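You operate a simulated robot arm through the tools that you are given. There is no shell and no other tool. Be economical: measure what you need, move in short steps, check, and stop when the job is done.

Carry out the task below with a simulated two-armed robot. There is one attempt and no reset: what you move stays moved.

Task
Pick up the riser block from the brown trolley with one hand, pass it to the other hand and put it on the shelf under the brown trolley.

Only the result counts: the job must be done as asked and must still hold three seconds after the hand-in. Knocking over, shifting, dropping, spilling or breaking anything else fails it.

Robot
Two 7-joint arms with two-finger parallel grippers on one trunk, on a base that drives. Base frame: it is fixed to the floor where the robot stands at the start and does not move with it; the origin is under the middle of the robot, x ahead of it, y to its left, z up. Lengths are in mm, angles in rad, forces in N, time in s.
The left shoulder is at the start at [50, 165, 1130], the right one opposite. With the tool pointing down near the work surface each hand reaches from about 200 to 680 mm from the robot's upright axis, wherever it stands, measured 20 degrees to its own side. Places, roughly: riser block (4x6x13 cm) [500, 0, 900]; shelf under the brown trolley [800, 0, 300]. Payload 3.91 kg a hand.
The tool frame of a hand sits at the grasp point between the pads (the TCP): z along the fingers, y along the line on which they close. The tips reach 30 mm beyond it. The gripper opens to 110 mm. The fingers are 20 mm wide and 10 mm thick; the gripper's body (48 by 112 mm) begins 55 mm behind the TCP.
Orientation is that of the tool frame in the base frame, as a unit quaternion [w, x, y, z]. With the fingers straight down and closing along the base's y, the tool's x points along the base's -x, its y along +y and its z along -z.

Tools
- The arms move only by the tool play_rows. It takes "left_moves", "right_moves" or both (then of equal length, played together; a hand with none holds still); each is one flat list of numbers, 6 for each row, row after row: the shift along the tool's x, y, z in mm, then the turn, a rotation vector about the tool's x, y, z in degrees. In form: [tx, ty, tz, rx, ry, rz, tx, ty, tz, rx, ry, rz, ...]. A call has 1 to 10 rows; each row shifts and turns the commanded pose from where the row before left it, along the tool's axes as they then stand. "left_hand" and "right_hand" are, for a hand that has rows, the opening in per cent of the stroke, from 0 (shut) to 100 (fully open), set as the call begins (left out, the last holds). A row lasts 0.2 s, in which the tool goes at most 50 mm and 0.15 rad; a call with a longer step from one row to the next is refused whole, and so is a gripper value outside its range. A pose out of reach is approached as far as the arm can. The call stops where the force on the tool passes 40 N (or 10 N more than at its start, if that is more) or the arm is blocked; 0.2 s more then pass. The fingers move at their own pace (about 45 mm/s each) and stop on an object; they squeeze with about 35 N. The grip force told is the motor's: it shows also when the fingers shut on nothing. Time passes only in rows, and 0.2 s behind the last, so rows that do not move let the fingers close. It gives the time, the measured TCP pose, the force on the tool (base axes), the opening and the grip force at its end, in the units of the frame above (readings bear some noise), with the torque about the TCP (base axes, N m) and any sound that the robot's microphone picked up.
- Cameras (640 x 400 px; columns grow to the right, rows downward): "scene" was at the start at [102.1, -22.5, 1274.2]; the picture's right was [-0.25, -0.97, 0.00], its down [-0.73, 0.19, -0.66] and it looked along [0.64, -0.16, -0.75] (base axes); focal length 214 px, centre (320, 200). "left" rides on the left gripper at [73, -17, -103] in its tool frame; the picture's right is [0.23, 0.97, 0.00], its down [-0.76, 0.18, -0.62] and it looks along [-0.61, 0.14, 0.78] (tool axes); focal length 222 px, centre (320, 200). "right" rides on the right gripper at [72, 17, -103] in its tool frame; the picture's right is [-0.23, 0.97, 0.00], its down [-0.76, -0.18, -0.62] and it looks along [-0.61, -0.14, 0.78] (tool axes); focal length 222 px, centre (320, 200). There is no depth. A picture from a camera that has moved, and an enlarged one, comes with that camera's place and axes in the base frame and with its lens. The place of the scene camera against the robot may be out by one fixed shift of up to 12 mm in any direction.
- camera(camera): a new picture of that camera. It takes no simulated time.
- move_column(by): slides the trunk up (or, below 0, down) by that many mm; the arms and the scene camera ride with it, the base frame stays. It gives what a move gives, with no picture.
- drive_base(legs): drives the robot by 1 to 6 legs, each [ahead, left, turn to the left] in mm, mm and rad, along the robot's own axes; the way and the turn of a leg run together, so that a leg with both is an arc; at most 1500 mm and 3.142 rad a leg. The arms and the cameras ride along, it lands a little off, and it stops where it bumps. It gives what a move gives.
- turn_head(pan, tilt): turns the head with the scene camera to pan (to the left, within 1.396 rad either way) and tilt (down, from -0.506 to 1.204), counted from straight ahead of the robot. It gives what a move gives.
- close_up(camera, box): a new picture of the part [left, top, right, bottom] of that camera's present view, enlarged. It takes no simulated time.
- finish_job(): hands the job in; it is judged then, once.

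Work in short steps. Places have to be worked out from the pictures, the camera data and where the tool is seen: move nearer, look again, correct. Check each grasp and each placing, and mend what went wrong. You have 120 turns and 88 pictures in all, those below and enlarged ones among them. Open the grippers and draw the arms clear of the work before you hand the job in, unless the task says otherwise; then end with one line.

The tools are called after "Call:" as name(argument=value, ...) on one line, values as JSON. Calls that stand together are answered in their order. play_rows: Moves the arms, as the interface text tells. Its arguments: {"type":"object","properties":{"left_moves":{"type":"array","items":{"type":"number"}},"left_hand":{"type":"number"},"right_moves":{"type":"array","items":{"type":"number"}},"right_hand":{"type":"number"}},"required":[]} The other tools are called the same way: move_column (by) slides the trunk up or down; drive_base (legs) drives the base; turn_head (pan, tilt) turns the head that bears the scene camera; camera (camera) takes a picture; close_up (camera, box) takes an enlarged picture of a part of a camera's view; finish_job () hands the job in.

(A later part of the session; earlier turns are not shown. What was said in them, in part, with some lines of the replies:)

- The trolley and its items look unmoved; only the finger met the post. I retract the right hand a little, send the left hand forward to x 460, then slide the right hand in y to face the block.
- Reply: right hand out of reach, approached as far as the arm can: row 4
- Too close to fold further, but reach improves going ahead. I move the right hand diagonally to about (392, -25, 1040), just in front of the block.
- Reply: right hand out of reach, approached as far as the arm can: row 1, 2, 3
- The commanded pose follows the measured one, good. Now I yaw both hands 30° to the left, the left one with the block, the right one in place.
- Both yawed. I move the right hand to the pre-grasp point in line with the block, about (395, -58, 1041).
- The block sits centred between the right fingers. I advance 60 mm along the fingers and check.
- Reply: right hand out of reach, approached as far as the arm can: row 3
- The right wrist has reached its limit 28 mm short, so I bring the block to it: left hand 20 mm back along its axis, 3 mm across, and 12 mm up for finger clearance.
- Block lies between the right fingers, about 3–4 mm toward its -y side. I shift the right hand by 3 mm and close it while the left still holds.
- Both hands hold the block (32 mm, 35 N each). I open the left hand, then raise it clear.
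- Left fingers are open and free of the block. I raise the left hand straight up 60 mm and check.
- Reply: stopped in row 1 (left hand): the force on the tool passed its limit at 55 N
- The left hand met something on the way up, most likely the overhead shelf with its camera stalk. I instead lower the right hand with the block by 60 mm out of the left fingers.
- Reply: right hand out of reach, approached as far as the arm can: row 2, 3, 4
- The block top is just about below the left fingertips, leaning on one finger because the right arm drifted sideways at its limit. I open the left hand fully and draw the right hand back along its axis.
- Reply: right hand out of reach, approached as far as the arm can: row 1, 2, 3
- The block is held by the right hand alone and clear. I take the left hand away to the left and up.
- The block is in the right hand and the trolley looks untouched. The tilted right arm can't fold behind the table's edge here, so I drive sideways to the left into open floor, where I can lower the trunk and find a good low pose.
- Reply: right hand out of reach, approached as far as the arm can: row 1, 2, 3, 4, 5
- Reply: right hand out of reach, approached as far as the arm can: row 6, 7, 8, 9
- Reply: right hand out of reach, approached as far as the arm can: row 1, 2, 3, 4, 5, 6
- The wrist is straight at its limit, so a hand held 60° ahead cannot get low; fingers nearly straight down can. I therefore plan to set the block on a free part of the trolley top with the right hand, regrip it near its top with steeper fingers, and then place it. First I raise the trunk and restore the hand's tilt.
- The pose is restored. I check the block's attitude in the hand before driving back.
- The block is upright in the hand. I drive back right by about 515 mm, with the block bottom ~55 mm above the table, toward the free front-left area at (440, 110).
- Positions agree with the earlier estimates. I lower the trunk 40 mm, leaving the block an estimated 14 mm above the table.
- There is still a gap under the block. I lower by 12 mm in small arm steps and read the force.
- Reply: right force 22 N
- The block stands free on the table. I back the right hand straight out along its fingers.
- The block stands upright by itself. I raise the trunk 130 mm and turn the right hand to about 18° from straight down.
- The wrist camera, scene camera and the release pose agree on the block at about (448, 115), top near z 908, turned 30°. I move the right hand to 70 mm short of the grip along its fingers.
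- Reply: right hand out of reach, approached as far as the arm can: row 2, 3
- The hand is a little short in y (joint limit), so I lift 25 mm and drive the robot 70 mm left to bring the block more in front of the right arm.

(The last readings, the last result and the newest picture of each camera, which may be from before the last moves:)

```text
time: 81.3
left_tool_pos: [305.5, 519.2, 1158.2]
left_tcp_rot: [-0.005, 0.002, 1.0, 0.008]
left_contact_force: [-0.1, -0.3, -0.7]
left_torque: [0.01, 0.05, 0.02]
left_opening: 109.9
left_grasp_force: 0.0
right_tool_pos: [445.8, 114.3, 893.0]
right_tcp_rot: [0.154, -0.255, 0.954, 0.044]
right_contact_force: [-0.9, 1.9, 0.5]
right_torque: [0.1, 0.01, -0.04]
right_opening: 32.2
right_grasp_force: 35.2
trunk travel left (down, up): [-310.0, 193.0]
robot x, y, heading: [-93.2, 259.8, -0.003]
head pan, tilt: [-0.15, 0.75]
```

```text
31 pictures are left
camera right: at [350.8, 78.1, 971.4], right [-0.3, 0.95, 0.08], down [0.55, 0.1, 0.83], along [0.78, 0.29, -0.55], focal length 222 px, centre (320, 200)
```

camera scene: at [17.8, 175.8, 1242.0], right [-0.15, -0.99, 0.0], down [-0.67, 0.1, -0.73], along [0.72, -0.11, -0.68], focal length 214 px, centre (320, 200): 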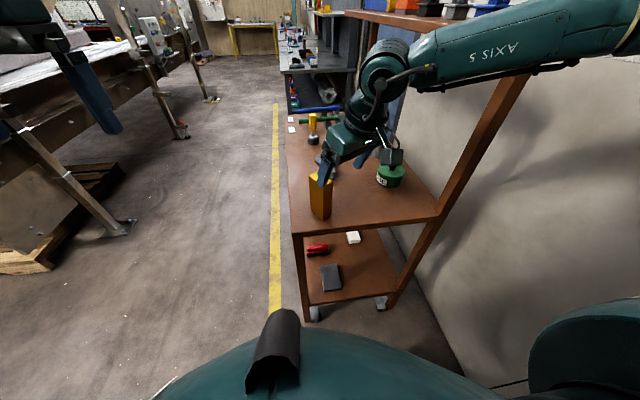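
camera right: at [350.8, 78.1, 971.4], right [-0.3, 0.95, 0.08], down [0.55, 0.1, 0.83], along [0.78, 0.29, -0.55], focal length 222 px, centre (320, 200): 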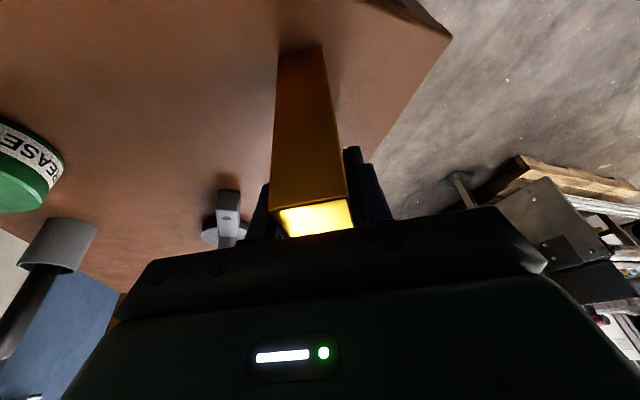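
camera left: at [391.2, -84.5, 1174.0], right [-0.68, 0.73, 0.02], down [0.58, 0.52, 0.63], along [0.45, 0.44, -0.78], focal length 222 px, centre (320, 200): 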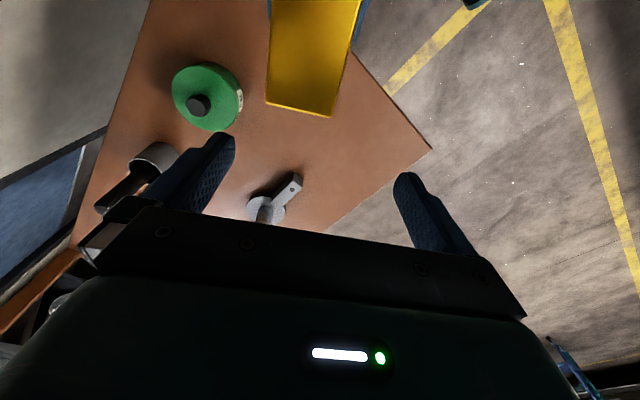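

Gripped again near the top with steep fingers (32 mm, 35 N). I lift 60 mm and then draw the block back off the table toward the robot.

Call:
play_rows(right_moves=[-6.2, 0, -19, 0, 0, 0, -6.2, 0, -19, 0, 0, 0, -6.2, 0, -19, 0, 0, 0, 28, 8.9, -9.2, 0, 0, 0, 28, 8.9, -9.2, 0, 0, 0, 28, 8.9, -9.2, 0, 0, 0, 28, 8.9, -9.2, 0, 0, 0, 28, 8.9, -9.2, 0, 0, 0, 0, 0, 0, 0, 0, 0])

Call:
camera(camera="scene")

```text
time: 83.3
left_tool_pos: [306.0, 517.1, 1157.8]
left_tcp_rot: [-0.004, 0.002, 1.0, 0.011]
left_contact_force: [0.3, 0.4, -0.6]
left_torque: [0.01, 0.01, -0.01]
left_opening: 109.9
left_grasp_force: 0.1
right_tool_pos: [298.8, 80.7, 953.3]
right_tcp_rot: [0.152, -0.254, 0.954, 0.044]
right_contact_force: [0.7, 1.1, -5.3]
right_torque: [0.03, 0.0, 0.0]
right_opening: 32.0
right_grasp_force: 34.9
trunk travel left (down, up): [-310.0, 193.0]
robot x, y, heading: [-86.1, 260.9, 0.0]
head pan, tilt: [-0.15, 0.75]
```

```text
30 pictures are left
camera scene: at [18.5, 244.4, 1241.9], right [-0.15, -0.99, 0.0], down [-0.67, 0.1, -0.73], along [0.72, -0.11, -0.68], focal length 214 px, centre (320, 200)
```

scene: 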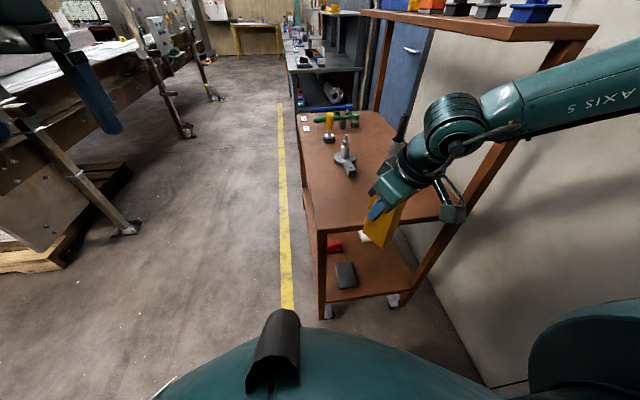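

The block is drawn back clear of the table edge (x 299) and still upright. I drive 150 mm right so the hand faces the free part of the shelf, then lower the trunk.

Call:
drive_base(legs=[[0, -150, 0]])

Call:
move_column(by=-200)

Call:
camera(camera="scene")

Call:
camera(camera="right")

```text
time: 85.2
left_tool_pos: [305.4, 367.2, 1157.4]
left_tcp_rot: [-0.004, 0.002, 1.0, 0.01]
left_contact_force: [0.0, 0.6, -0.4]
left_torque: [0.0, 0.01, 0.0]
left_opening: 110.0
left_grasp_force: 0.2
right_tool_pos: [299.3, -71.4, 953.4]
right_tcp_rot: [0.153, -0.254, 0.954, 0.044]
right_contact_force: [-0.2, -0.2, -6.7]
right_torque: [0.01, 0.01, 0.02]
right_opening: 31.9
right_grasp_force: 35.1
trunk travel left (down, up): [-310.0, 193.0]
robot x, y, heading: [-90.2, 109.2, -0.0]
head pan, tilt: [-0.15, 0.75]
```

```text
time: 87.4
left_tool_pos: [306.1, 367.4, 958.6]
left_tcp_rot: [-0.004, 0.001, 1.0, 0.009]
left_contact_force: [0.3, -0.7, 0.1]
left_torque: [0.02, 0.01, 0.01]
left_opening: 109.9
left_grasp_force: 0.0
right_tool_pos: [298.8, -69.9, 753.8]
right_tcp_rot: [0.153, -0.254, 0.954, 0.043]
right_contact_force: [0.3, 0.9, -6.9]
right_torque: [0.02, -0.03, 0.02]
right_opening: 31.9
right_grasp_force: 34.7
trunk travel left (down, up): [-110.0, 393.0]
robot x, y, heading: [-89.6, 109.0, 0.002]
head pan, tilt: [-0.15, 0.75]
```

```text
29 pictures are left
camera scene: at [18.3, 93.4, 1042.0], right [-0.15, -0.99, 0.0], down [-0.67, 0.1, -0.73], along [0.72, -0.11, -0.68], focal length 214 px, centre (320, 200)
```

scene: 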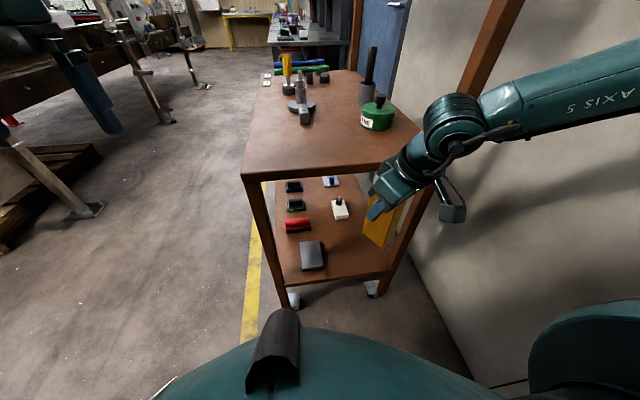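

```text
28 pictures are left
camera right: at [203.9, -107.5, 830.6], right [-0.3, 0.95, 0.08], down [0.55, 0.11, 0.83], along [0.78, 0.29, -0.55], focal length 222 px, centre (320, 200)
```

right: 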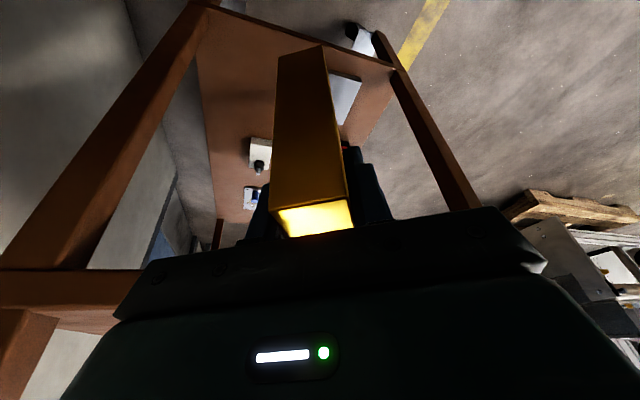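

I zoom on the lower shelf to fix its near edge, height and the free spot.

Call:
close_up(camera="scene", box=[230, 160, 440, 310])

Call:
close_up(camera="right", box=[180, 0, 480, 220])

```text
2.67 times, centred on (335, 235) of scene
camera zoom: at [18.3, 93.4, 1042.0], right [-0.15, -0.99, 0.0], down [-0.67, 0.1, -0.73], along [0.72, -0.11, -0.68], focal length 572 px, centre (280, 107)
```

zoom: 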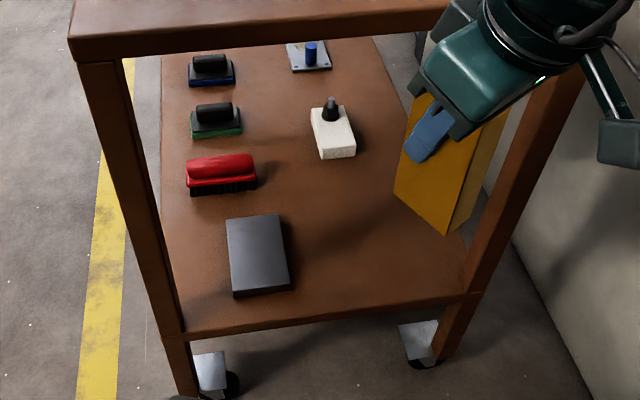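

```text
1.82 times, centred on (330, 110) of right
camera zoom: at [203.9, -107.5, 830.6], right [-0.3, 0.95, 0.08], down [0.55, 0.11, 0.83], along [0.78, 0.29, -0.55], focal length 404 px, centre (302, 364)
```

zoom: 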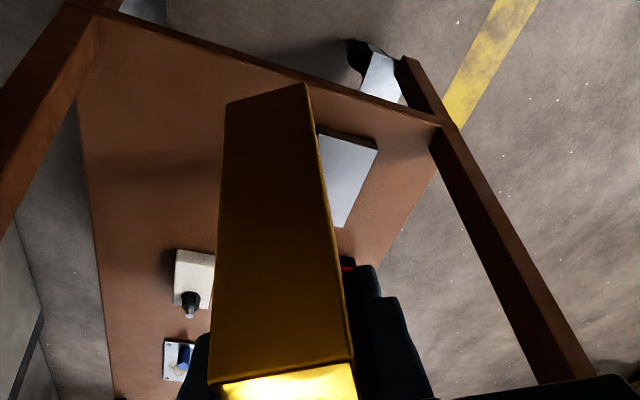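

Shelf: near edge at x ≈ 384, height about 300–320, grey box at y > 15. Target for the block is about (440, -70). I lower the trunk further and then the hand in front of the trolley.

Call:
move_column(by=-106)

Call:
play_rows(right_moves=[9.4, 0, 28.5, 0, 0, 0, 9.4, 0, 28.5, 0, 0, 0, 9.4, 0, 28.5, 0, 0, 0, 9.4, 0, 28.5, 0, 0, 0, 9.4, 0, 28.5, 0, 0, 0, 9.4, 0, 28.5, 0, 0, 0, 0, 0, 0, 0, 0, 0])

Call:
camera(camera="scene")

```text
time: 88.8
left_tool_pos: [307.7, 368.4, 852.8]
left_tcp_rot: [-0.004, 0.001, 1.0, 0.01]
left_contact_force: [0.1, -0.1, -0.7]
left_torque: [-0.03, -0.04, 0.02]
left_opening: 110.1
left_grasp_force: 0.0
right_tool_pos: [298.9, -70.5, 648.2]
right_tcp_rot: [0.153, -0.254, 0.954, 0.043]
right_contact_force: [-0.2, 0.7, -5.5]
right_torque: [0.0, -0.05, 0.0]
right_opening: 32.0
right_grasp_force: 34.9
trunk travel left (down, up): [-4.0, 499.0]
robot x, y, heading: [-91.3, 109.3, -0.001]
head pan, tilt: [-0.15, 0.75]
```

```text
time: 90.4
left_tool_pos: [305.8, 368.3, 852.8]
left_tcp_rot: [-0.004, 0.001, 1.0, 0.008]
left_contact_force: [-0.6, 0.2, 0.3]
left_torque: [-0.05, -0.05, -0.01]
left_opening: 110.0
left_grasp_force: 0.0
right_tool_pos: [300.1, -72.1, 464.4]
right_tcp_rot: [0.153, -0.254, 0.954, 0.045]
right_contact_force: [0.2, 1.2, -5.3]
right_torque: [-0.05, -0.01, 0.02]
right_opening: 31.9
right_grasp_force: 35.1
trunk travel left (down, up): [-4.0, 499.0]
robot x, y, heading: [-90.9, 109.1, 0.002]
head pan, tilt: [-0.15, 0.75]
```

```text
25 pictures are left
camera scene: at [18.3, 93.4, 935.9], right [-0.15, -0.99, 0.0], down [-0.67, 0.1, -0.73], along [0.72, -0.11, -0.68], focal length 214 px, centre (320, 200)
```

scene: 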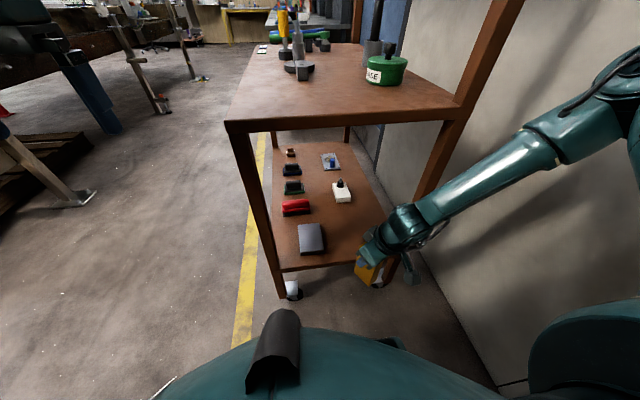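

The hand reaches z 464 here with the same attitude. I go ahead 70 mm, block bottom about 30 mm above the shelf, and check.

Call:
play_rows(right_moves=[-19.3, -11.7, 6.25, 0, 0, 0, -19.3, -11.7, 6.25, 0, 0, 0, -19.3, -11.7, 6.25, 0, 0, 0, 0, 0, 0, 0, 0, 0])

Call:
camera(camera="right")

Call:
close_up(camera="scene", box=[260, 150, 560, 330])

```text
time: 91.4
left_tool_pos: [306.1, 366.8, 852.7]
left_tcp_rot: [-0.004, 0.002, 1.0, 0.009]
left_contact_force: [0.9, 0.3, 0.0]
left_torque: [0.03, 0.02, -0.02]
left_opening: 110.0
left_grasp_force: 0.0
right_tool_pos: [366.2, -75.2, 473.7]
right_tcp_rot: [0.153, -0.254, 0.954, 0.043]
right_contact_force: [0.7, -0.3, -5.8]
right_torque: [0.02, -0.05, -0.04]
right_opening: 32.1
right_grasp_force: 35.1
right hand out of reach, approached as far as the arm can: row 3
trunk travel left (down, up): [-4.0, 499.0]
robot x, y, heading: [-89.4, 106.3, -0.002]
head pan, tilt: [-0.15, 0.75]
```

```text
24 pictures are left
camera right: at [271.4, -111.5, 550.8], right [-0.3, 0.95, 0.08], down [0.55, 0.1, 0.83], along [0.78, 0.29, -0.55], focal length 222 px, centre (320, 200)
```

right: 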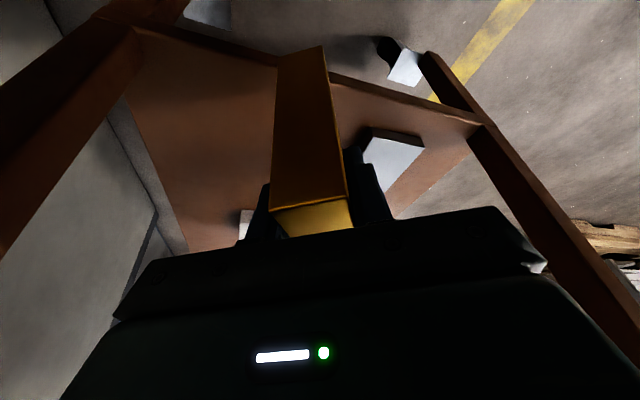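

```text
2.13 times, centred on (410, 240) of scene
camera zoom: at [18.3, 93.4, 935.9], right [-0.15, -0.99, 0.0], down [-0.67, 0.1, -0.73], along [0.72, -0.11, -0.68], focal length 458 px, centre (128, 115)
```

zoom: 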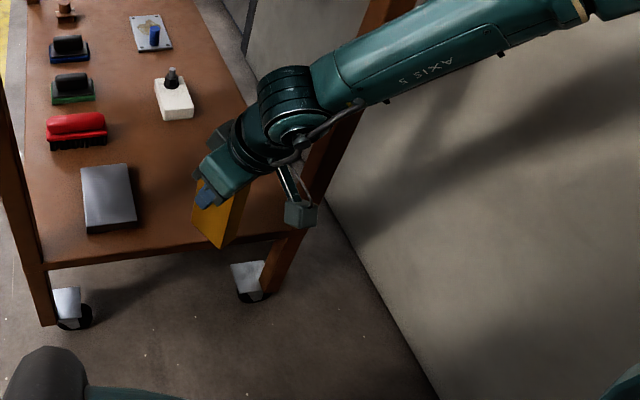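

The arm hits a joint limit at x 366. Yaw may matter, so I turn the hand back to square (yaw 0) about the vertical, which also aligns the block with the shelf, and then try further ahead.

Call:
play_rows(right_moves=[0, 0, 0, 2.34, 0, 7.1, 0, 0, 0, 2.34, 0, 7.1, 0, 0, 0, 2.34, 0, 7.1, 0, 0, 0, 2.34, 0, 7.1, -19, 0, 6, 0, 0, 0, -19, 0, 6, 0, 0, 0, 0, 0, 0, 0, 0, 0])

```text
time: 93.0
left_tool_pos: [306.3, 368.3, 852.6]
left_tcp_rot: [-0.004, 0.001, 1.0, 0.008]
left_contact_force: [0.0, -0.1, -1.6]
left_torque: [0.0, 0.03, -0.02]
left_opening: 110.0
left_grasp_force: 0.0
right_tool_pos: [394.3, -93.9, 492.4]
right_tcp_rot: [0.158, 0.0, 0.987, 0.003]
right_contact_force: [-0.3, 0.1, -5.6]
right_torque: [0.0, -0.03, 0.02]
right_opening: 31.6
right_grasp_force: 34.8
right hand out of reach, approached as far as the arm can: row 2, 3, 4, 5, 6
trunk travel left (down, up): [-4.0, 499.0]
robot x, y, heading: [-90.6, 103.4, 0.001]
head pan, tilt: [-0.15, 0.75]
```

At yaw 0 it stops at (394, -94, 492). I look at the clearances between forearm, post and table edge.

Call:
turn_head(pan=-0.45, tilt=0.6)

Call:
camera(camera="scene")

Call:
camera(camera="left")

```text
time: 93.8
left_tool_pos: [304.9, 367.3, 852.7]
left_tcp_rot: [-0.005, 0.002, 1.0, 0.008]
left_contact_force: [-0.2, -0.1, 1.2]
left_torque: [-0.02, -0.01, -0.02]
left_opening: 109.9
left_grasp_force: 0.1
right_tool_pos: [395.0, -94.8, 492.8]
right_tcp_rot: [0.158, 0.0, 0.988, 0.004]
right_contact_force: [-0.3, -0.2, -6.8]
right_torque: [-0.03, -0.02, 0.0]
right_opening: 32.0
right_grasp_force: 35.1
trunk travel left (down, up): [-4.0, 499.0]
robot x, y, heading: [-86.5, 109.2, -0.001]
head pan, tilt: [-0.45, 0.6]
```

```text
22 pictures are left
camera scene: at [16.0, 67.4, 948.8], right [-0.43, -0.9, 0.0], down [-0.51, 0.25, -0.82], along [0.74, -0.36, -0.57], focal length 214 px, centre (320, 200)
```

scene: 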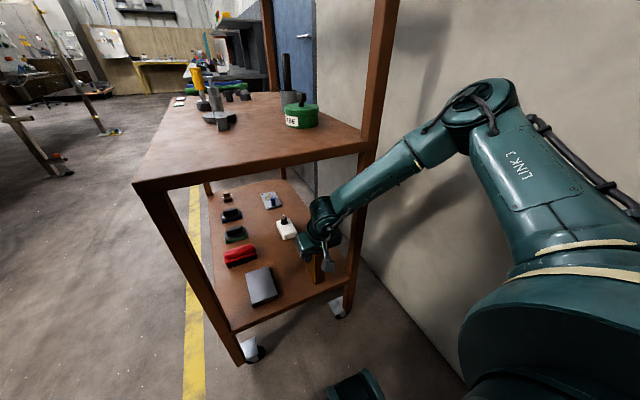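

```text
21 pictures are left
camera left: at [234.5, 349.3, 956.2], right [-0.22, 0.97, 0.02], down [0.77, 0.16, 0.62], along [0.6, 0.15, -0.78], focal length 222 px, centre (320, 200)
```

left: 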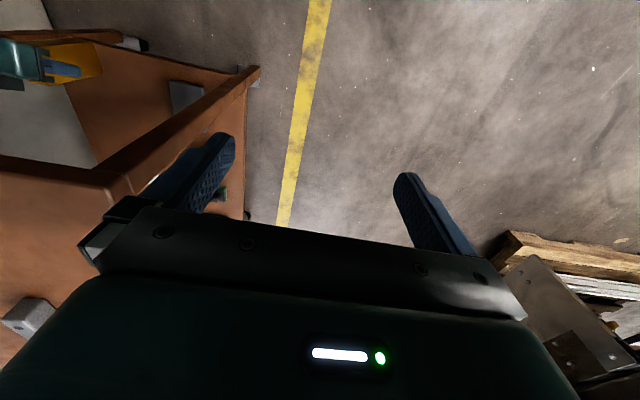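

The forearm clears post and edge. I test whether a steeper hand (10° less) can come lower here: turn, then go down 30 mm, staying above the shelf.

Call:
play_rows(right_moves=[0, 0, 0, 0, 5, 0, 0, 0, 0, 0, 5, 0, 2, 0, 15, 0, 0, 0, 2, 0, 15, 0, 0, 0, 0, 0, 0, 0, 0, 0])

```text
time: 95.0
left_tool_pos: [306.4, 367.6, 851.7]
left_tcp_rot: [-0.004, 0.002, 1.0, 0.01]
left_contact_force: [0.6, 0.5, 0.7]
left_torque: [0.01, 0.01, 0.02]
left_opening: 110.3
left_grasp_force: 0.0
right_tool_pos: [381.8, -111.3, 483.3]
right_tcp_rot: [0.071, 0.0, 0.997, 0.004]
right_contact_force: [0.1, -0.2, -5.7]
right_torque: [-0.01, -0.03, 0.0]
right_opening: 31.8
right_grasp_force: 35.0
right hand out of reach, approached as far as the arm can: row 1, 2, 3, 4
trunk travel left (down, up): [-4.0, 499.0]
robot x, y, heading: [-93.4, 108.1, -0.002]
head pan, tilt: [-0.45, 0.6]
```

A steeper hand doesn't help: the elbow is fixed in place and the wrist can only swing around it. Lower poses therefore need the hand further to the right of the robot, so the robot must stand further left. I retract, restore the tilt and drive 72 mm left.

Call:
play_rows(right_moves=[39.6, 0, -5.6, 0, 0, 0, 39.6, 0, -5.6, 0, 0, 0, 0, 0, 0, 0, -5, 0, 0, 0, 0, 0, -5, 0, 0, 0, 0, 0, 0, 0])

Call:
drive_base(legs=[[0, 72, 0]])

```text
time: 96.2
left_tool_pos: [305.7, 368.1, 853.4]
left_tcp_rot: [-0.004, 0.002, 1.0, 0.009]
left_contact_force: [0.8, -0.1, -0.2]
left_torque: [0.01, 0.01, 0.0]
left_opening: 109.9
left_grasp_force: 0.0
right_tool_pos: [301.6, -110.0, 483.2]
right_tcp_rot: [0.157, 0.0, 0.988, 0.002]
right_contact_force: [-0.2, -0.3, -6.0]
right_torque: [0.0, -0.05, -0.03]
right_opening: 31.9
right_grasp_force: 35.3
trunk travel left (down, up): [-4.0, 499.0]
robot x, y, heading: [-87.2, 107.3, 0.0]
head pan, tilt: [-0.45, 0.6]
```

```text
time: 97.5
left_tool_pos: [306.7, 439.4, 852.5]
left_tcp_rot: [-0.004, 0.002, 1.0, 0.01]
left_contact_force: [0.3, 0.3, 0.1]
left_torque: [0.02, 0.02, 0.02]
left_opening: 110.0
left_grasp_force: 0.2
right_tool_pos: [302.7, -38.1, 483.5]
right_tcp_rot: [0.158, 0.001, 0.987, 0.004]
right_contact_force: [0.2, -0.3, -6.9]
right_torque: [0.02, -0.06, 0.03]
right_opening: 31.9
right_grasp_force: 35.3
trunk travel left (down, up): [-4.0, 499.0]
robot x, y, heading: [-89.5, 181.3, 0.002]
head pan, tilt: [-0.45, 0.6]
```

I test in front of the shelf: move to y ≈ -103, lower to z ≈ 430, and ahead to x ≈ 340 (block still in front of the shelf's edge).

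Call:
play_rows(right_moves=[8.2, -32.5, 25, 0, 0, 0, 8.2, -32.5, 25, 0, 0, 0, -19, 0, 6.2, 0, 0, 0, -19, 0, 6.2, 0, 0, 0, 0, 0, 0, 0, 0, 0])

```text
time: 98.7
left_tool_pos: [306.4, 439.4, 851.9]
left_tcp_rot: [-0.004, 0.002, 1.0, 0.008]
left_contact_force: [0.1, 0.1, -0.3]
left_torque: [-0.01, 0.0, -0.02]
left_opening: 109.6
left_grasp_force: 0.1
right_tool_pos: [341.9, -103.6, 429.4]
right_tcp_rot: [0.157, 0.001, 0.988, 0.002]
right_contact_force: [0.9, 0.0, -6.2]
right_torque: [0.04, -0.04, 0.02]
right_opening: 31.9
right_grasp_force: 35.0
trunk travel left (down, up): [-4.0, 499.0]
robot x, y, heading: [-91.0, 177.0, -0.004]
head pan, tilt: [-0.45, 0.6]
```

That is reachable without limits. I raise 45 mm and extend 45 mm ahead over the shelf edge.

Call:
play_rows(right_moves=[-7, 0, -21.4, 0, 0, 0, -7, 0, -21.4, 0, 0, 0, -21.4, 0, 7, 0, 0, 0, -21.4, 0, 7, 0, 0, 0, 0, 0, 0, 0, 0, 0])

Call:
camera(camera="scene")

Call:
camera(camera="right")

```text
time: 99.9
left_tool_pos: [307.1, 439.1, 853.2]
left_tcp_rot: [-0.004, 0.002, 1.0, 0.009]
left_contact_force: [-0.3, 0.6, 0.5]
left_torque: [0.01, -0.01, 0.01]
left_opening: 109.9
left_grasp_force: 0.0
right_tool_pos: [388.1, -104.5, 474.2]
right_tcp_rot: [0.157, 0.0, 0.988, 0.002]
right_contact_force: [0.1, 0.4, -6.2]
right_torque: [-0.01, -0.04, 0.01]
right_opening: 31.9
right_grasp_force: 34.9
trunk travel left (down, up): [-4.0, 499.0]
robot x, y, heading: [-88.9, 183.0, -0.002]
head pan, tilt: [-0.45, 0.6]
```

```text
20 pictures are left
camera scene: at [16.0, 138.9, 948.8], right [-0.43, -0.9, 0.0], down [-0.51, 0.25, -0.82], along [0.74, -0.36, -0.57], focal length 214 px, centre (320, 200)
```

scene: 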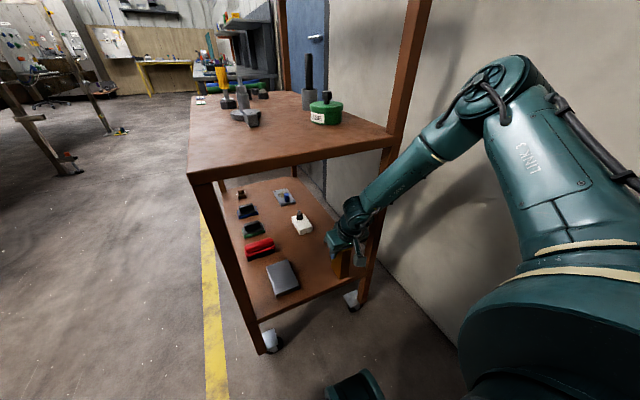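

```text
19 pictures are left
camera right: at [289.1, -87.4, 551.7], right [0.22, 0.97, 0.08], down [0.53, -0.18, 0.83], along [0.82, -0.14, -0.56], focal length 222 px, centre (320, 200)
```

right: 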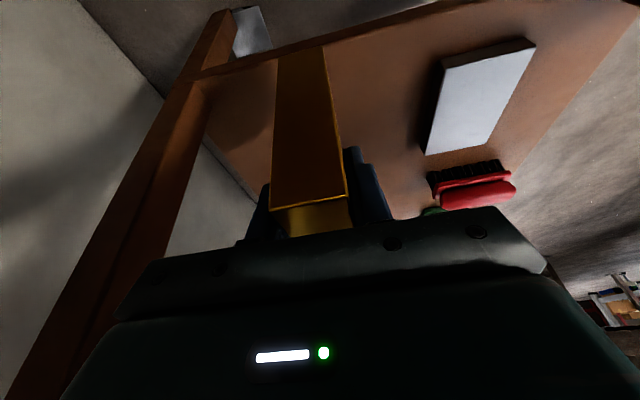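

Good clearances: the forearm runs well in front of the post and table edge. I extend another 20 mm by arm and drive 20 mm ahead.

Call:
play_rows(right_moves=[-19, 5, 6.2, 0, 0, 0, 0, 0, 0, 0, 0, 0])

Call:
drive_base(legs=[[20, 0, 0]])

Call:
camera(camera="right")

Call:
close_up(camera="scene", box=[180, 120, 480, 340])

```text
time: 100.5
left_tool_pos: [305.5, 439.3, 852.5]
left_tcp_rot: [-0.005, 0.002, 1.0, 0.008]
left_contact_force: [-0.3, 0.2, 0.7]
left_torque: [0.01, -0.01, 0.04]
left_opening: 109.9
left_grasp_force: 0.0
right_tool_pos: [409.1, -97.8, 475.4]
right_tcp_rot: [0.156, 0.001, 0.988, 0.002]
right_contact_force: [0.2, 0.3, -6.1]
right_torque: [-0.01, -0.05, 0.0]
right_opening: 31.9
right_grasp_force: 35.4
trunk travel left (down, up): [-4.0, 499.0]
robot x, y, heading: [-92.2, 182.4, 0.003]
head pan, tilt: [-0.45, 0.6]
```

```text
time: 101.3
left_tool_pos: [326.4, 439.2, 853.7]
left_tcp_rot: [-0.004, 0.002, 1.0, 0.008]
left_contact_force: [0.2, -0.4, 0.8]
left_torque: [-0.01, 0.02, -0.04]
left_opening: 110.1
left_grasp_force: 0.0
right_tool_pos: [429.2, -99.0, 475.5]
right_tcp_rot: [0.158, 0.0, 0.987, 0.002]
right_contact_force: [-0.3, -0.2, -5.9]
right_torque: [-0.01, -0.01, 0.0]
right_opening: 31.9
right_grasp_force: 34.8
trunk travel left (down, up): [-4.0, 499.0]
robot x, y, heading: [-69.5, 181.6, 0.008]
head pan, tilt: [-0.45, 0.6]
```

```text
18 pictures are left
camera right: at [329.2, -82.6, 552.9], right [0.22, 0.97, 0.08], down [0.53, -0.18, 0.83], along [0.82, -0.14, -0.56], focal length 222 px, centre (320, 200)
```

right: 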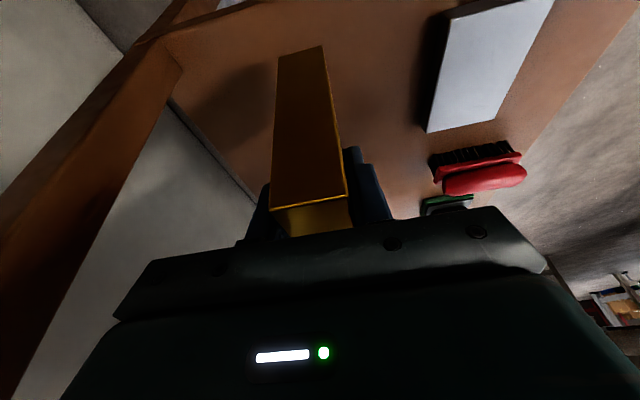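

```text
1.82 times, centred on (330, 230) of scene
camera zoom: at [36.1, 139.0, 948.8], right [-0.43, -0.9, 0.0], down [-0.51, 0.25, -0.82], along [0.74, -0.36, -0.57], focal length 390 px, centre (302, 146)
```

zoom: 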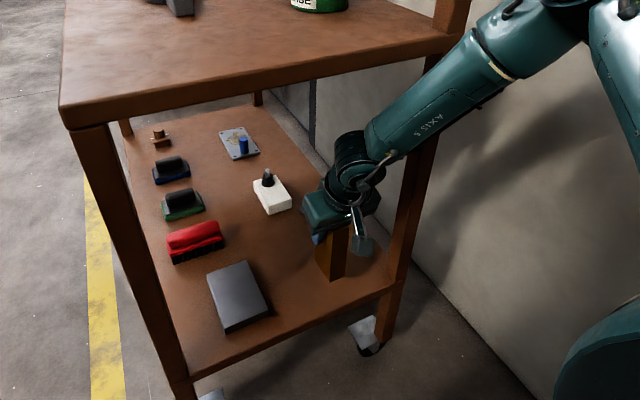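

The block hangs over the shelf, its rear about 15 mm inside the edge. I add 8 mm ahead and lower 32 mm.

Call:
play_rows(right_moves=[-7.6, 0, 2.5, 0, 0, 0, 3.1, 0, 9.5, 0, 0, 0, 3.1, 0, 9.5, 0, 0, 0, 3.7, 0, 11.4, 0, 0, 0, 0, 0, 0, 0, 0, 0])

Call:
close_up(camera="right", box=[120, 0, 440, 220])

```text
time: 102.5
left_tool_pos: [325.9, 440.1, 852.5]
left_tcp_rot: [-0.005, 0.001, 1.0, 0.008]
left_contact_force: [0.1, 0.5, -0.4]
left_torque: [0.0, 0.03, 0.0]
left_opening: 110.0
left_grasp_force: 0.0
right_tool_pos: [432.1, -103.2, 449.1]
right_tcp_rot: [0.157, 0.001, 0.988, 0.003]
right_contact_force: [-0.8, -0.5, -6.2]
right_torque: [0.0, -0.01, 0.0]
right_opening: 31.9
right_grasp_force: 35.0
right hand out of reach, approached as far as the arm can: row 4
trunk travel left (down, up): [-4.0, 499.0]
robot x, y, heading: [-72.6, 181.0, -0.001]
head pan, tilt: [-0.45, 0.6]
```

```text
1.82 times, centred on (280, 110) of right
camera zoom: at [332.5, -86.7, 528.2], right [0.22, 0.97, 0.08], down [0.53, -0.18, 0.83], along [0.82, -0.14, -0.56], focal length 404 px, centre (393, 364)
```

zoom: 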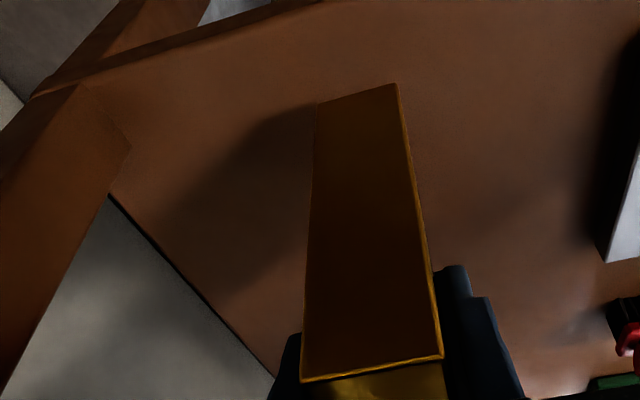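

A limit shows again 25 mm short, so I repeat the trick: drive 45 mm left (hand goes to y ≈ -58, clear of the grey box), then move the hand right and down.

Call:
drive_base(legs=[[0, 45, 0]])

Call:
play_rows(right_moves=[0, -20, 0, 0, 0, 0, 0, -20, 0, 0, 0, 0, 1.5, 0, 4.8, 0, 0, 0, 1.5, 0, 4.8, 0, 0, 0, 0, 0, 0, 0, 0, 0])

```text
time: 103.5
left_tool_pos: [325.5, 483.4, 852.0]
left_tcp_rot: [-0.005, 0.001, 1.0, 0.01]
left_contact_force: [0.0, 0.0, -0.7]
left_torque: [0.0, 0.0, -0.01]
left_opening: 110.0
left_grasp_force: 0.1
right_tool_pos: [431.7, -59.4, 451.6]
right_tcp_rot: [0.157, 0.001, 0.988, 0.003]
right_contact_force: [0.3, 0.1, -6.6]
right_torque: [0.06, -0.02, -0.01]
right_opening: 31.8
right_grasp_force: 35.1
trunk travel left (down, up): [-4.0, 499.0]
robot x, y, heading: [-70.1, 223.0, 0.003]
head pan, tilt: [-0.45, 0.6]
```

```text
time: 104.7
left_tool_pos: [326.1, 482.3, 852.8]
left_tcp_rot: [-0.004, 0.001, 1.0, 0.008]
left_contact_force: [0.4, 0.0, 1.0]
left_torque: [-0.06, -0.02, 0.04]
left_opening: 110.2
left_grasp_force: 0.1
right_tool_pos: [432.8, -99.2, 440.6]
right_tcp_rot: [0.158, 0.0, 0.988, 0.002]
right_contact_force: [0.0, 0.6, -7.2]
right_torque: [0.01, -0.04, -0.01]
right_opening: 32.2
right_grasp_force: 35.0
trunk travel left (down, up): [-4.0, 499.0]
robot x, y, heading: [-70.5, 225.7, 0.001]
head pan, tilt: [-0.45, 0.6]
```

No limit now; z 440. I continue lowering in 4 mm steps until contact shows.

Call:
play_rows(right_moves=[1.2, 0, 3.8, 0, 0, 0, 1.2, 0, 3.8, 0, 0, 0])

Call:
close_up(camera="right", box=[120, 0, 440, 220])

```text
time: 105.3
left_tool_pos: [327.3, 483.8, 853.3]
left_tcp_rot: [-0.005, 0.001, 1.0, 0.008]
left_contact_force: [0.3, -0.8, -0.2]
left_torque: [0.03, 0.0, 0.01]
left_opening: 109.8
left_grasp_force: 0.0
right_tool_pos: [431.7, -98.9, 435.4]
right_tcp_rot: [0.156, 0.0, 0.988, 0.002]
right_contact_force: [0.1, -0.6, -5.6]
right_torque: [0.0, -0.03, 0.03]
right_opening: 32.3
right_grasp_force: 34.9
trunk travel left (down, up): [-4.0, 499.0]
robot x, y, heading: [-73.5, 228.3, -0.004]
head pan, tilt: [-0.45, 0.6]
```

```text
1.82 times, centred on (280, 110) of right
camera zoom: at [331.0, -83.5, 512.7], right [0.22, 0.97, 0.08], down [0.53, -0.18, 0.83], along [0.82, -0.14, -0.56], focal length 404 px, centre (393, 364)
```

zoom: 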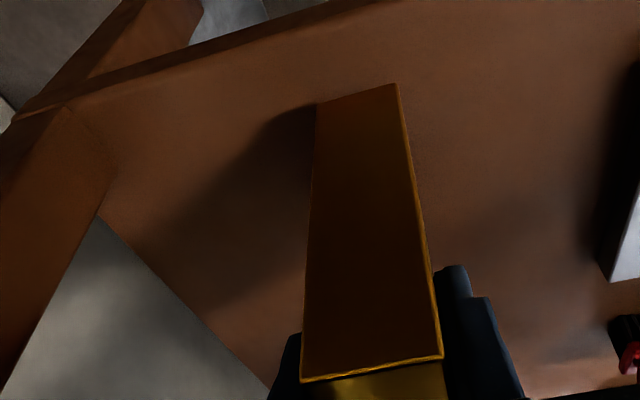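

Still not touching. I lower another 9 mm in 3 mm steps.

Call:
play_rows(right_moves=[0.95, 0, 2.85, 0, 0, 0, 0.95, 0, 2.85, 0, 0, 0, 0.95, 0, 2.85, 0, 0, 0])

```text
time: 106.1
left_tool_pos: [325.5, 483.1, 851.5]
left_tcp_rot: [-0.004, 0.002, 1.0, 0.008]
left_contact_force: [0.2, -0.2, -0.7]
left_torque: [0.0, -0.02, -0.03]
left_opening: 110.4
left_grasp_force: 0.2
right_tool_pos: [427.9, -100.6, 432.8]
right_tcp_rot: [0.157, 0.001, 0.988, 0.002]
right_contact_force: [1.5, 0.0, -5.9]
right_torque: [-0.02, -0.03, 0.0]
right_opening: 31.7
right_grasp_force: 35.1
right hand out of reach, approached as far as the arm can: row 1, 3
trunk travel left (down, up): [-4.0, 499.0]
robot x, y, heading: [-71.5, 224.8, -0.0]
head pan, tilt: [-0.45, 0.6]
```

Limit again near z 432. I repeat: drive 45 mm left, then hand right 42 mm, 5 mm ahead and lower.

Call:
drive_base(legs=[[0, 45, 0]])

Call:
play_rows(right_moves=[0, -20, 0, 0, 0, 0, 0, -22, 0, 0, 0, 0, -4.7, 0, 1.6, 0, 0, 0, 1.2, 0, 3.8, 0, 0, 0, 1.2, 0, 3.8, 0, 0, 0, 0, 0, 0, 0, 0, 0])

```text
time: 107.2
left_tool_pos: [326.0, 528.2, 852.5]
left_tcp_rot: [-0.004, 0.002, 1.0, 0.008]
left_contact_force: [0.4, -1.1, 0.1]
left_torque: [0.01, -0.03, -0.01]
left_opening: 110.2
left_grasp_force: 0.2
right_tool_pos: [428.1, -55.6, 433.6]
right_tcp_rot: [0.158, 0.0, 0.988, 0.003]
right_contact_force: [0.4, 0.6, -6.3]
right_torque: [-0.02, 0.01, -0.01]
right_opening: 31.9
right_grasp_force: 34.6
trunk travel left (down, up): [-4.0, 499.0]
robot x, y, heading: [-71.8, 272.4, 0.001]
head pan, tilt: [-0.45, 0.6]
```

```text
time: 108.6
left_tool_pos: [326.7, 528.1, 852.6]
left_tcp_rot: [-0.004, 0.002, 1.0, 0.009]
left_contact_force: [-0.2, 0.7, -0.3]
left_torque: [-0.04, 0.01, -0.03]
left_opening: 110.1
left_grasp_force: 0.0
right_tool_pos: [433.1, -98.6, 428.3]
right_tcp_rot: [0.158, 0.0, 0.987, 0.002]
right_contact_force: [-0.5, -0.3, -6.0]
right_torque: [-0.01, -0.01, 0.0]
right_opening: 31.6
right_grasp_force: 34.8
trunk travel left (down, up): [-4.0, 499.0]
robot x, y, heading: [-70.4, 270.3, 0.003]
head pan, tilt: [-0.45, 0.6]
```

No limit; z 428 with no contact yet. I continue down in 3 mm steps.

Call:
play_rows(right_moves=[0.95, 0, 2.85, 0, 0, 0, 0.95, 0, 2.85, 0, 0, 0, 0.95, 0, 2.85, 0, 0, 0])

Call:
close_up(camera="scene", box=[160, 180, 400, 360])

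Call:
close_up(camera="right", box=[120, 0, 440, 220])

```text
time: 109.4
left_tool_pos: [326.6, 528.2, 851.9]
left_tcp_rot: [-0.004, 0.003, 1.0, 0.009]
left_contact_force: [0.0, 0.3, 0.4]
left_torque: [-0.02, 0.0, 0.0]
left_opening: 110.4
left_grasp_force: 0.0
right_tool_pos: [432.8, -100.2, 427.7]
right_tcp_rot: [0.157, 0.0, 0.988, 0.002]
right_contact_force: [0.6, 0.5, -6.1]
right_torque: [-0.01, -0.03, 0.0]
right_opening: 32.1
right_grasp_force: 35.1
right hand out of reach, approached as far as the arm can: row 1, 3
trunk travel left (down, up): [-4.0, 499.0]
robot x, y, heading: [-68.5, 272.0, -0.005]
head pan, tilt: [-0.45, 0.6]
```

```text
2.22 times, centred on (280, 270) of scene
camera zoom: at [36.0, 228.1, 948.8], right [-0.43, -0.9, 0.0], down [-0.51, 0.25, -0.82], along [0.74, -0.36, -0.57], focal length 477 px, centre (409, 44)
```

zoom: 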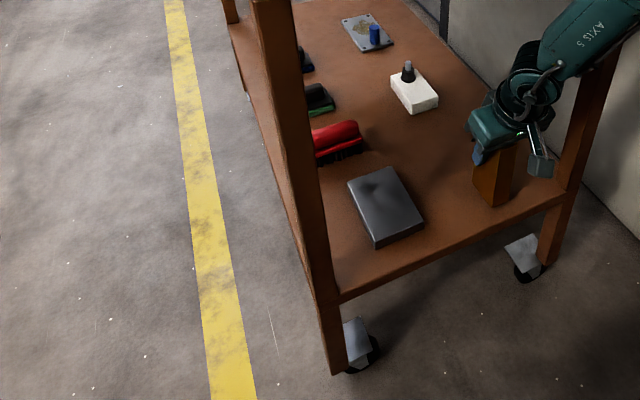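

```text
1.82 times, centred on (280, 110) of right
camera zoom: at [332.5, -83.2, 505.2], right [0.22, 0.97, 0.08], down [0.53, -0.18, 0.83], along [0.82, -0.14, -0.56], focal length 404 px, centre (393, 364)
```

zoom: 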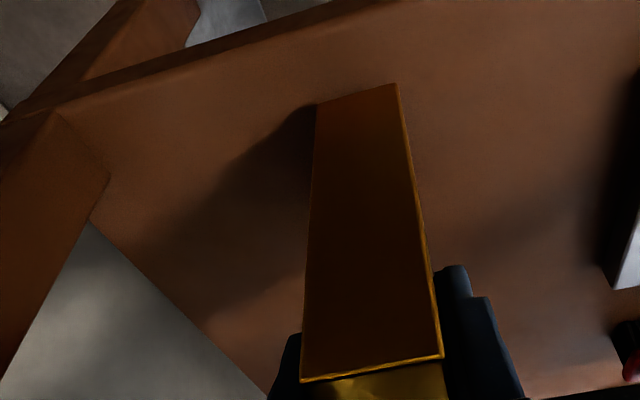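

The shadow meets the block's foot, so the gap is only about 10 mm. I use the last 4 mm of trunk travel and shift left once more.

Call:
move_column(by=-4)

Call:
drive_base(legs=[[0, 45, 0]])

Call:
play_rows(right_moves=[0, -15, 0, 0, 0, 0, 0, -15, 0, 0, 0, 0, 0, -15, 0, 0, 0, 0, 0.95, 0, 2.85, 0, 0, 0, 0.95, 0, 2.85, 0, 0, 0])

```text
time: 110.0
left_tool_pos: [326.6, 529.2, 849.2]
left_tcp_rot: [-0.005, 0.002, 1.0, 0.008]
left_contact_force: [0.8, 0.1, 0.4]
left_torque: [-0.04, -0.03, -0.02]
left_opening: 109.9
left_grasp_force: 0.1
right_tool_pos: [433.3, -99.9, 423.7]
right_tcp_rot: [0.157, 0.0, 0.988, 0.002]
right_contact_force: [0.2, 0.8, -6.7]
right_torque: [0.0, -0.01, 0.01]
right_opening: 32.1
right_grasp_force: 35.0
trunk travel left (down, up): [0.0, 503.0]
robot x, y, heading: [-72.0, 271.8, 0.001]
head pan, tilt: [-0.45, 0.6]
```

```text
time: 111.0
left_tool_pos: [325.8, 572.0, 849.0]
left_tcp_rot: [-0.004, 0.001, 1.0, 0.009]
left_contact_force: [0.2, -1.0, -0.6]
left_torque: [0.03, -0.03, 0.0]
left_opening: 110.0
left_grasp_force: 0.1
right_tool_pos: [432.9, -55.3, 423.5]
right_tcp_rot: [0.156, 0.001, 0.988, 0.002]
right_contact_force: [0.1, -0.2, -6.3]
right_torque: [-0.01, -0.02, -0.01]
right_opening: 31.7
right_grasp_force: 34.5
trunk travel left (down, up): [0.0, 503.0]
robot x, y, heading: [-72.0, 315.6, -0.002]
head pan, tilt: [-0.45, 0.6]
```

```text
time: 112.2
left_tool_pos: [326.4, 571.4, 848.8]
left_tcp_rot: [-0.004, 0.002, 1.0, 0.009]
left_contact_force: [-1.3, -0.2, 0.2]
left_torque: [-0.01, 0.02, 0.03]
left_opening: 110.3
left_grasp_force: 0.1
right_tool_pos: [429.5, -100.4, 421.2]
right_tcp_rot: [0.157, 0.001, 0.988, 0.003]
right_contact_force: [0.3, 0.0, -6.6]
right_torque: [0.01, 0.0, -0.04]
right_opening: 32.0
right_grasp_force: 35.2
right hand out of reach, approached as far as the arm can: row 4
trunk travel left (down, up): [0.0, 503.0]
robot x, y, heading: [-71.5, 317.9, 0.002]
head pan, tilt: [-0.45, 0.6]
```

z 421 now. I look closely at the block's foot to judge the remaining gap.

Call:
close_up(camera="scene", box=[270, 200, 370, 290])

Call:
close_up(camera="right", box=[220, 10, 400, 130])

```text
4.44 times, centred on (320, 245) of scene
camera zoom: at [36.0, 272.3, 944.8], right [-0.44, -0.9, 0.0], down [-0.51, 0.25, -0.82], along [0.74, -0.36, -0.57], focal length 953 px, centre (320, 0)
```

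zoom: 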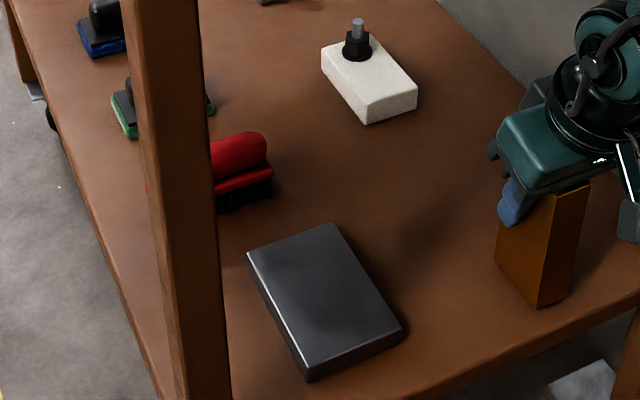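

```text
3.33 times, centred on (310, 70) of right
camera zoom: at [329.9, -84.1, 499.5], right [0.22, 0.97, 0.08], down [0.53, -0.18, 0.83], along [0.82, -0.14, -0.56], focal length 740 px, centre (353, 633)
```

zoom: 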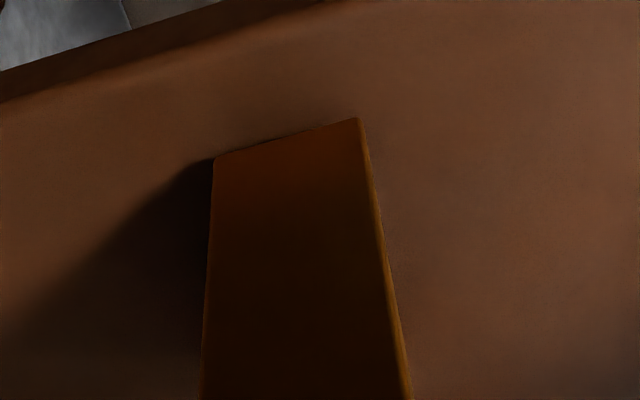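

The foot is just a few mm above the shelf, with about 20 mm to the shelf edge. I come back 6 mm and lower 5 mm until contact.

Call:
play_rows(right_moves=[4.8, 0, 0.6, 0, 0, 0, 1.2, 0, 1.2, 0, 0, 0, 1.2, 0, 1.2, 0, 0, 0])

```text
time: 113.0
left_tool_pos: [326.7, 572.1, 848.7]
left_tcp_rot: [-0.005, 0.002, 1.0, 0.009]
left_contact_force: [0.1, -0.2, 0.3]
left_torque: [0.04, 0.02, 0.03]
left_opening: 109.7
left_grasp_force: 0.0
right_tool_pos: [423.2, -100.0, 418.4]
right_tcp_rot: [0.156, 0.001, 0.988, 0.002]
right_contact_force: [-0.9, -0.2, -6.6]
right_torque: [-0.02, -0.05, 0.0]
right_opening: 31.8
right_grasp_force: 35.3
right hand out of reach, approached as far as the arm can: row 3
trunk travel left (down, up): [0.0, 503.0]
robot x, y, heading: [-74.3, 315.4, 0.001]
head pan, tilt: [-0.45, 0.6]
```

Still no contact. I drive 14 mm ahead and then retract the arm by that much, which allows lowering a few mm more.

Call:
drive_base(legs=[[14, 0, 0]])

Call:
play_rows(right_moves=[7.6, 0, -2.5, 0, 0, 0, 0.62, 0, 1.9, 0, 0, 0, 0.62, 0, 1.9, 0, 0, 0])

```text
time: 113.8
left_tool_pos: [339.6, 572.2, 848.0]
left_tcp_rot: [-0.004, 0.002, 1.0, 0.009]
left_contact_force: [0.6, 0.5, 0.7]
left_torque: [0.05, 0.0, -0.02]
left_opening: 110.2
left_grasp_force: 0.1
right_tool_pos: [437.0, -99.8, 419.0]
right_tcp_rot: [0.156, 0.0, 0.988, 0.002]
right_contact_force: [1.1, -0.8, -6.1]
right_torque: [-0.02, -0.04, 0.0]
right_opening: 32.1
right_grasp_force: 34.9
trunk travel left (down, up): [0.0, 503.0]
robot x, y, heading: [-57.0, 311.2, -0.003]
head pan, tilt: [-0.45, 0.6]
```

```text
time: 114.6
left_tool_pos: [339.6, 572.7, 849.3]
left_tcp_rot: [-0.004, 0.002, 1.0, 0.009]
left_contact_force: [-0.3, 0.5, 0.0]
left_torque: [0.0, -0.02, 0.03]
left_opening: 110.2
left_grasp_force: 0.1
right_tool_pos: [428.9, -100.1, 415.5]
right_tcp_rot: [0.157, 0.002, 0.988, 0.002]
right_contact_force: [-1.9, 1.2, 0.0]
right_torque: [-0.05, 0.01, -0.01]
right_opening: 31.8
right_grasp_force: 35.1
trunk travel left (down, up): [0.0, 503.0]
robot x, y, heading: [-55.4, 314.1, 0.001]
head pan, tilt: [-0.45, 0.6]
```

Contact: the weight has gone off the hand (force 0). I press 1 mm more and open the fingers just enough.

Call:
play_rows(right_moves=[0.31, 0, 0.95, 0, 0, 0, 0, 0, 0, 0, 0, 0])

Call:
play_rows(right_moves=[0, 0, 0, 0, 0, 0, 0, 0, 0, 0, 0, 0, 0, 0, 0, 0, 0, 0, 0, 0, 0, 0, 0, 0], right_hand=60)

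Call:
camera(camera="right")

```text
time: 115.2
left_tool_pos: [340.3, 573.2, 848.1]
left_tcp_rot: [-0.004, 0.002, 1.0, 0.008]
left_contact_force: [-0.5, -0.5, 0.7]
left_torque: [0.01, 0.0, -0.01]
left_opening: 109.9
left_grasp_force: 0.0
right_tool_pos: [429.7, -99.1, 414.8]
right_tcp_rot: [0.158, 0.0, 0.987, 0.002]
right_contact_force: [-1.3, -1.1, 4.1]
right_torque: [-0.28, -0.17, -0.06]
right_opening: 31.9
right_grasp_force: 35.0
trunk travel left (down, up): [0.0, 503.0]
robot x, y, heading: [-55.0, 310.5, -0.004]
head pan, tilt: [-0.45, 0.6]
```

```text
time: 116.2
left_tool_pos: [339.9, 572.7, 849.4]
left_tcp_rot: [-0.004, 0.001, 1.0, 0.008]
left_contact_force: [0.4, -0.1, 0.7]
left_torque: [-0.04, 0.01, 0.07]
left_opening: 109.8
left_grasp_force: 0.0
right_tool_pos: [429.2, -99.0, 413.5]
right_tcp_rot: [0.158, 0.0, 0.987, 0.002]
right_contact_force: [0.4, -1.0, 0.6]
right_torque: [0.0, 0.02, -0.01]
right_opening: 66.4
right_grasp_force: 0.1
trunk travel left (down, up): [0.0, 503.0]
robot x, y, heading: [-53.6, 312.2, 0.003]
head pan, tilt: [-0.45, 0.6]
```

```text
10 pictures are left
camera right: at [328.9, -83.3, 491.6], right [0.22, 0.97, 0.07], down [0.53, -0.18, 0.83], along [0.82, -0.14, -0.56], focal length 222 px, centre (320, 200)
```

right: 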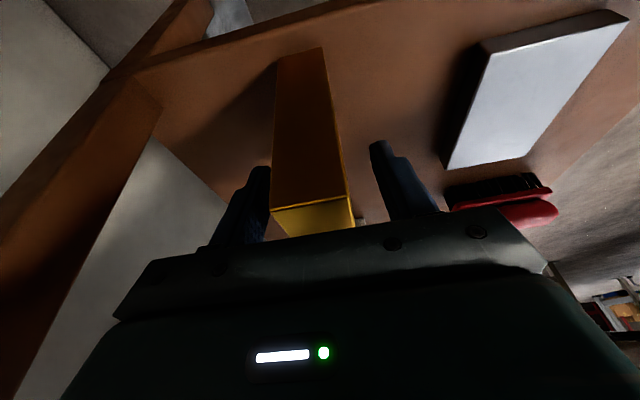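

The block stands on the shelf and the fingers are open on both sides. I withdraw along the finger axis, up 65 mm.

Call:
play_rows(right_moves=[0, 0, -15, 0, 0, 0, 0, 0, -25, 0, 0, 0, 0, 0, -25, 0, 0, 0, 0, 0, 0, 0, 0, 0])

Call:
camera(camera="right")

```text
time: 117.2
left_tool_pos: [339.6, 572.9, 848.5]
left_tcp_rot: [-0.004, 0.002, 1.0, 0.01]
left_contact_force: [0.5, -0.8, 0.7]
left_torque: [0.0, -0.03, -0.02]
left_opening: 110.1
left_grasp_force: 0.1
right_tool_pos: [408.4, -100.8, 474.7]
right_tcp_rot: [0.157, 0.0, 0.988, 0.002]
right_contact_force: [0.4, -1.1, -0.4]
right_torque: [-0.01, -0.01, 0.02]
right_opening: 66.2
right_grasp_force: 0.0
trunk travel left (down, up): [0.0, 503.0]
robot x, y, heading: [-57.3, 313.3, -0.001]
head pan, tilt: [-0.45, 0.6]
```

```text
9 pictures are left
camera right: at [308.7, -84.9, 553.7], right [0.22, 0.97, 0.07], down [0.53, -0.18, 0.83], along [0.82, -0.14, -0.56], focal length 222 px, centre (320, 200)
```

right: 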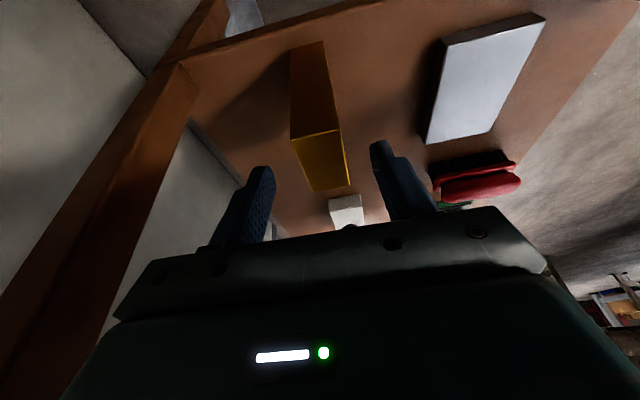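

The fingers are above the block, which stands upright. I draw the hand straight back out from under the table.

Call:
play_rows(right_moves=[30, 0, -10, 0, 0, 0, 30, 0, -10, 0, 0, 0, 30, 0, -10, 0, 0, 0, 20, 0, -7, 0, 0, 0, 0, 0, 0, 0, 0, 0])

Call:
drive_base(legs=[[-35, 0, 0]])

Call:
camera(camera="scene")

Call:
camera(camera="right")

```text
time: 118.4
left_tool_pos: [339.0, 572.3, 848.0]
left_tcp_rot: [-0.004, 0.002, 1.0, 0.008]
left_contact_force: [0.2, -0.2, -0.2]
left_torque: [0.01, 0.0, 0.0]
left_opening: 109.9
left_grasp_force: 0.1
right_tool_pos: [289.3, -92.0, 474.6]
right_tcp_rot: [0.112, -0.003, 0.993, 0.038]
right_contact_force: [0.4, 0.1, -0.6]
right_torque: [-0.01, 0.01, -0.02]
right_opening: 65.9
right_grasp_force: 0.2
right hand out of reach, approached as far as the arm can: row 3, 4
trunk travel left (down, up): [0.0, 503.0]
robot x, y, heading: [-58.1, 312.3, -0.001]
head pan, tilt: [-0.45, 0.6]
```

```text
time: 119.2
left_tool_pos: [304.9, 572.3, 847.8]
left_tcp_rot: [-0.004, 0.002, 1.0, 0.009]
left_contact_force: [-0.1, -0.5, -0.8]
left_torque: [0.0, 0.0, 0.0]
left_opening: 109.9
left_grasp_force: 0.1
right_tool_pos: [254.5, -92.4, 474.6]
right_tcp_rot: [0.112, -0.004, 0.993, 0.037]
right_contact_force: [0.6, -0.1, -0.2]
right_torque: [-0.03, -0.01, -0.02]
right_opening: 65.9
right_grasp_force: 0.1
trunk travel left (down, up): [0.0, 503.0]
robot x, y, heading: [-92.7, 310.0, -0.0]
head pan, tilt: [-0.45, 0.6]
```

```text
8 pictures are left
camera scene: at [14.7, 272.5, 944.9], right [-0.44, -0.9, 0.0], down [-0.51, 0.25, -0.83], along [0.74, -0.36, -0.56], focal length 214 px, centre (320, 200)
```

scene: 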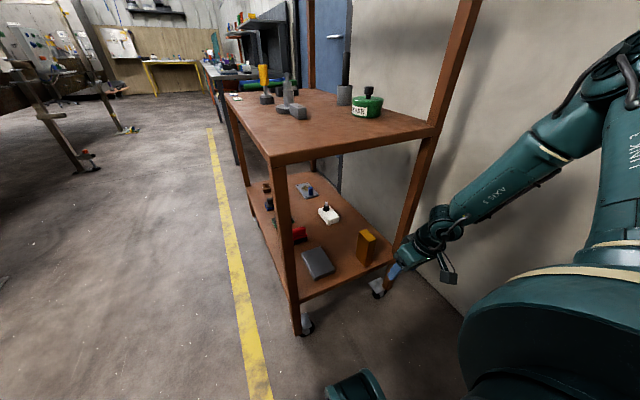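

```text
7 pictures are left
camera right: at [160.8, -84.6, 562.1], right [0.21, 0.97, 0.12], down [0.61, -0.23, 0.76], along [0.77, -0.08, -0.63], focal length 222 px, centre (320, 200)
```

right: 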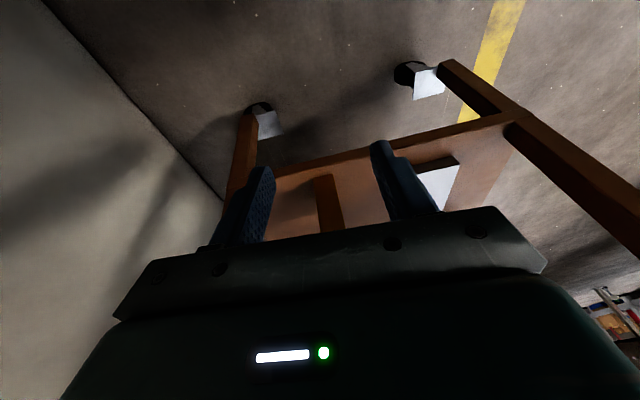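

The block stands upright on the lower shelf, fully inside its edge. Both hands are open and clear, and everything else is in place, so I hand in the job.

Call:
finish_job()

```text
The job is handed in.
```

The riser block was picked up with the left hand, passed to the right hand and is standing upright on the shelf under the brown trolley. After the pass I set it down once on the trolley top to change the right hand's grip. Each hand bumped the trolley once on the way, the right against its upright post and the left probably against the shelf above the trolley, but nothing in the pictures looks moved.
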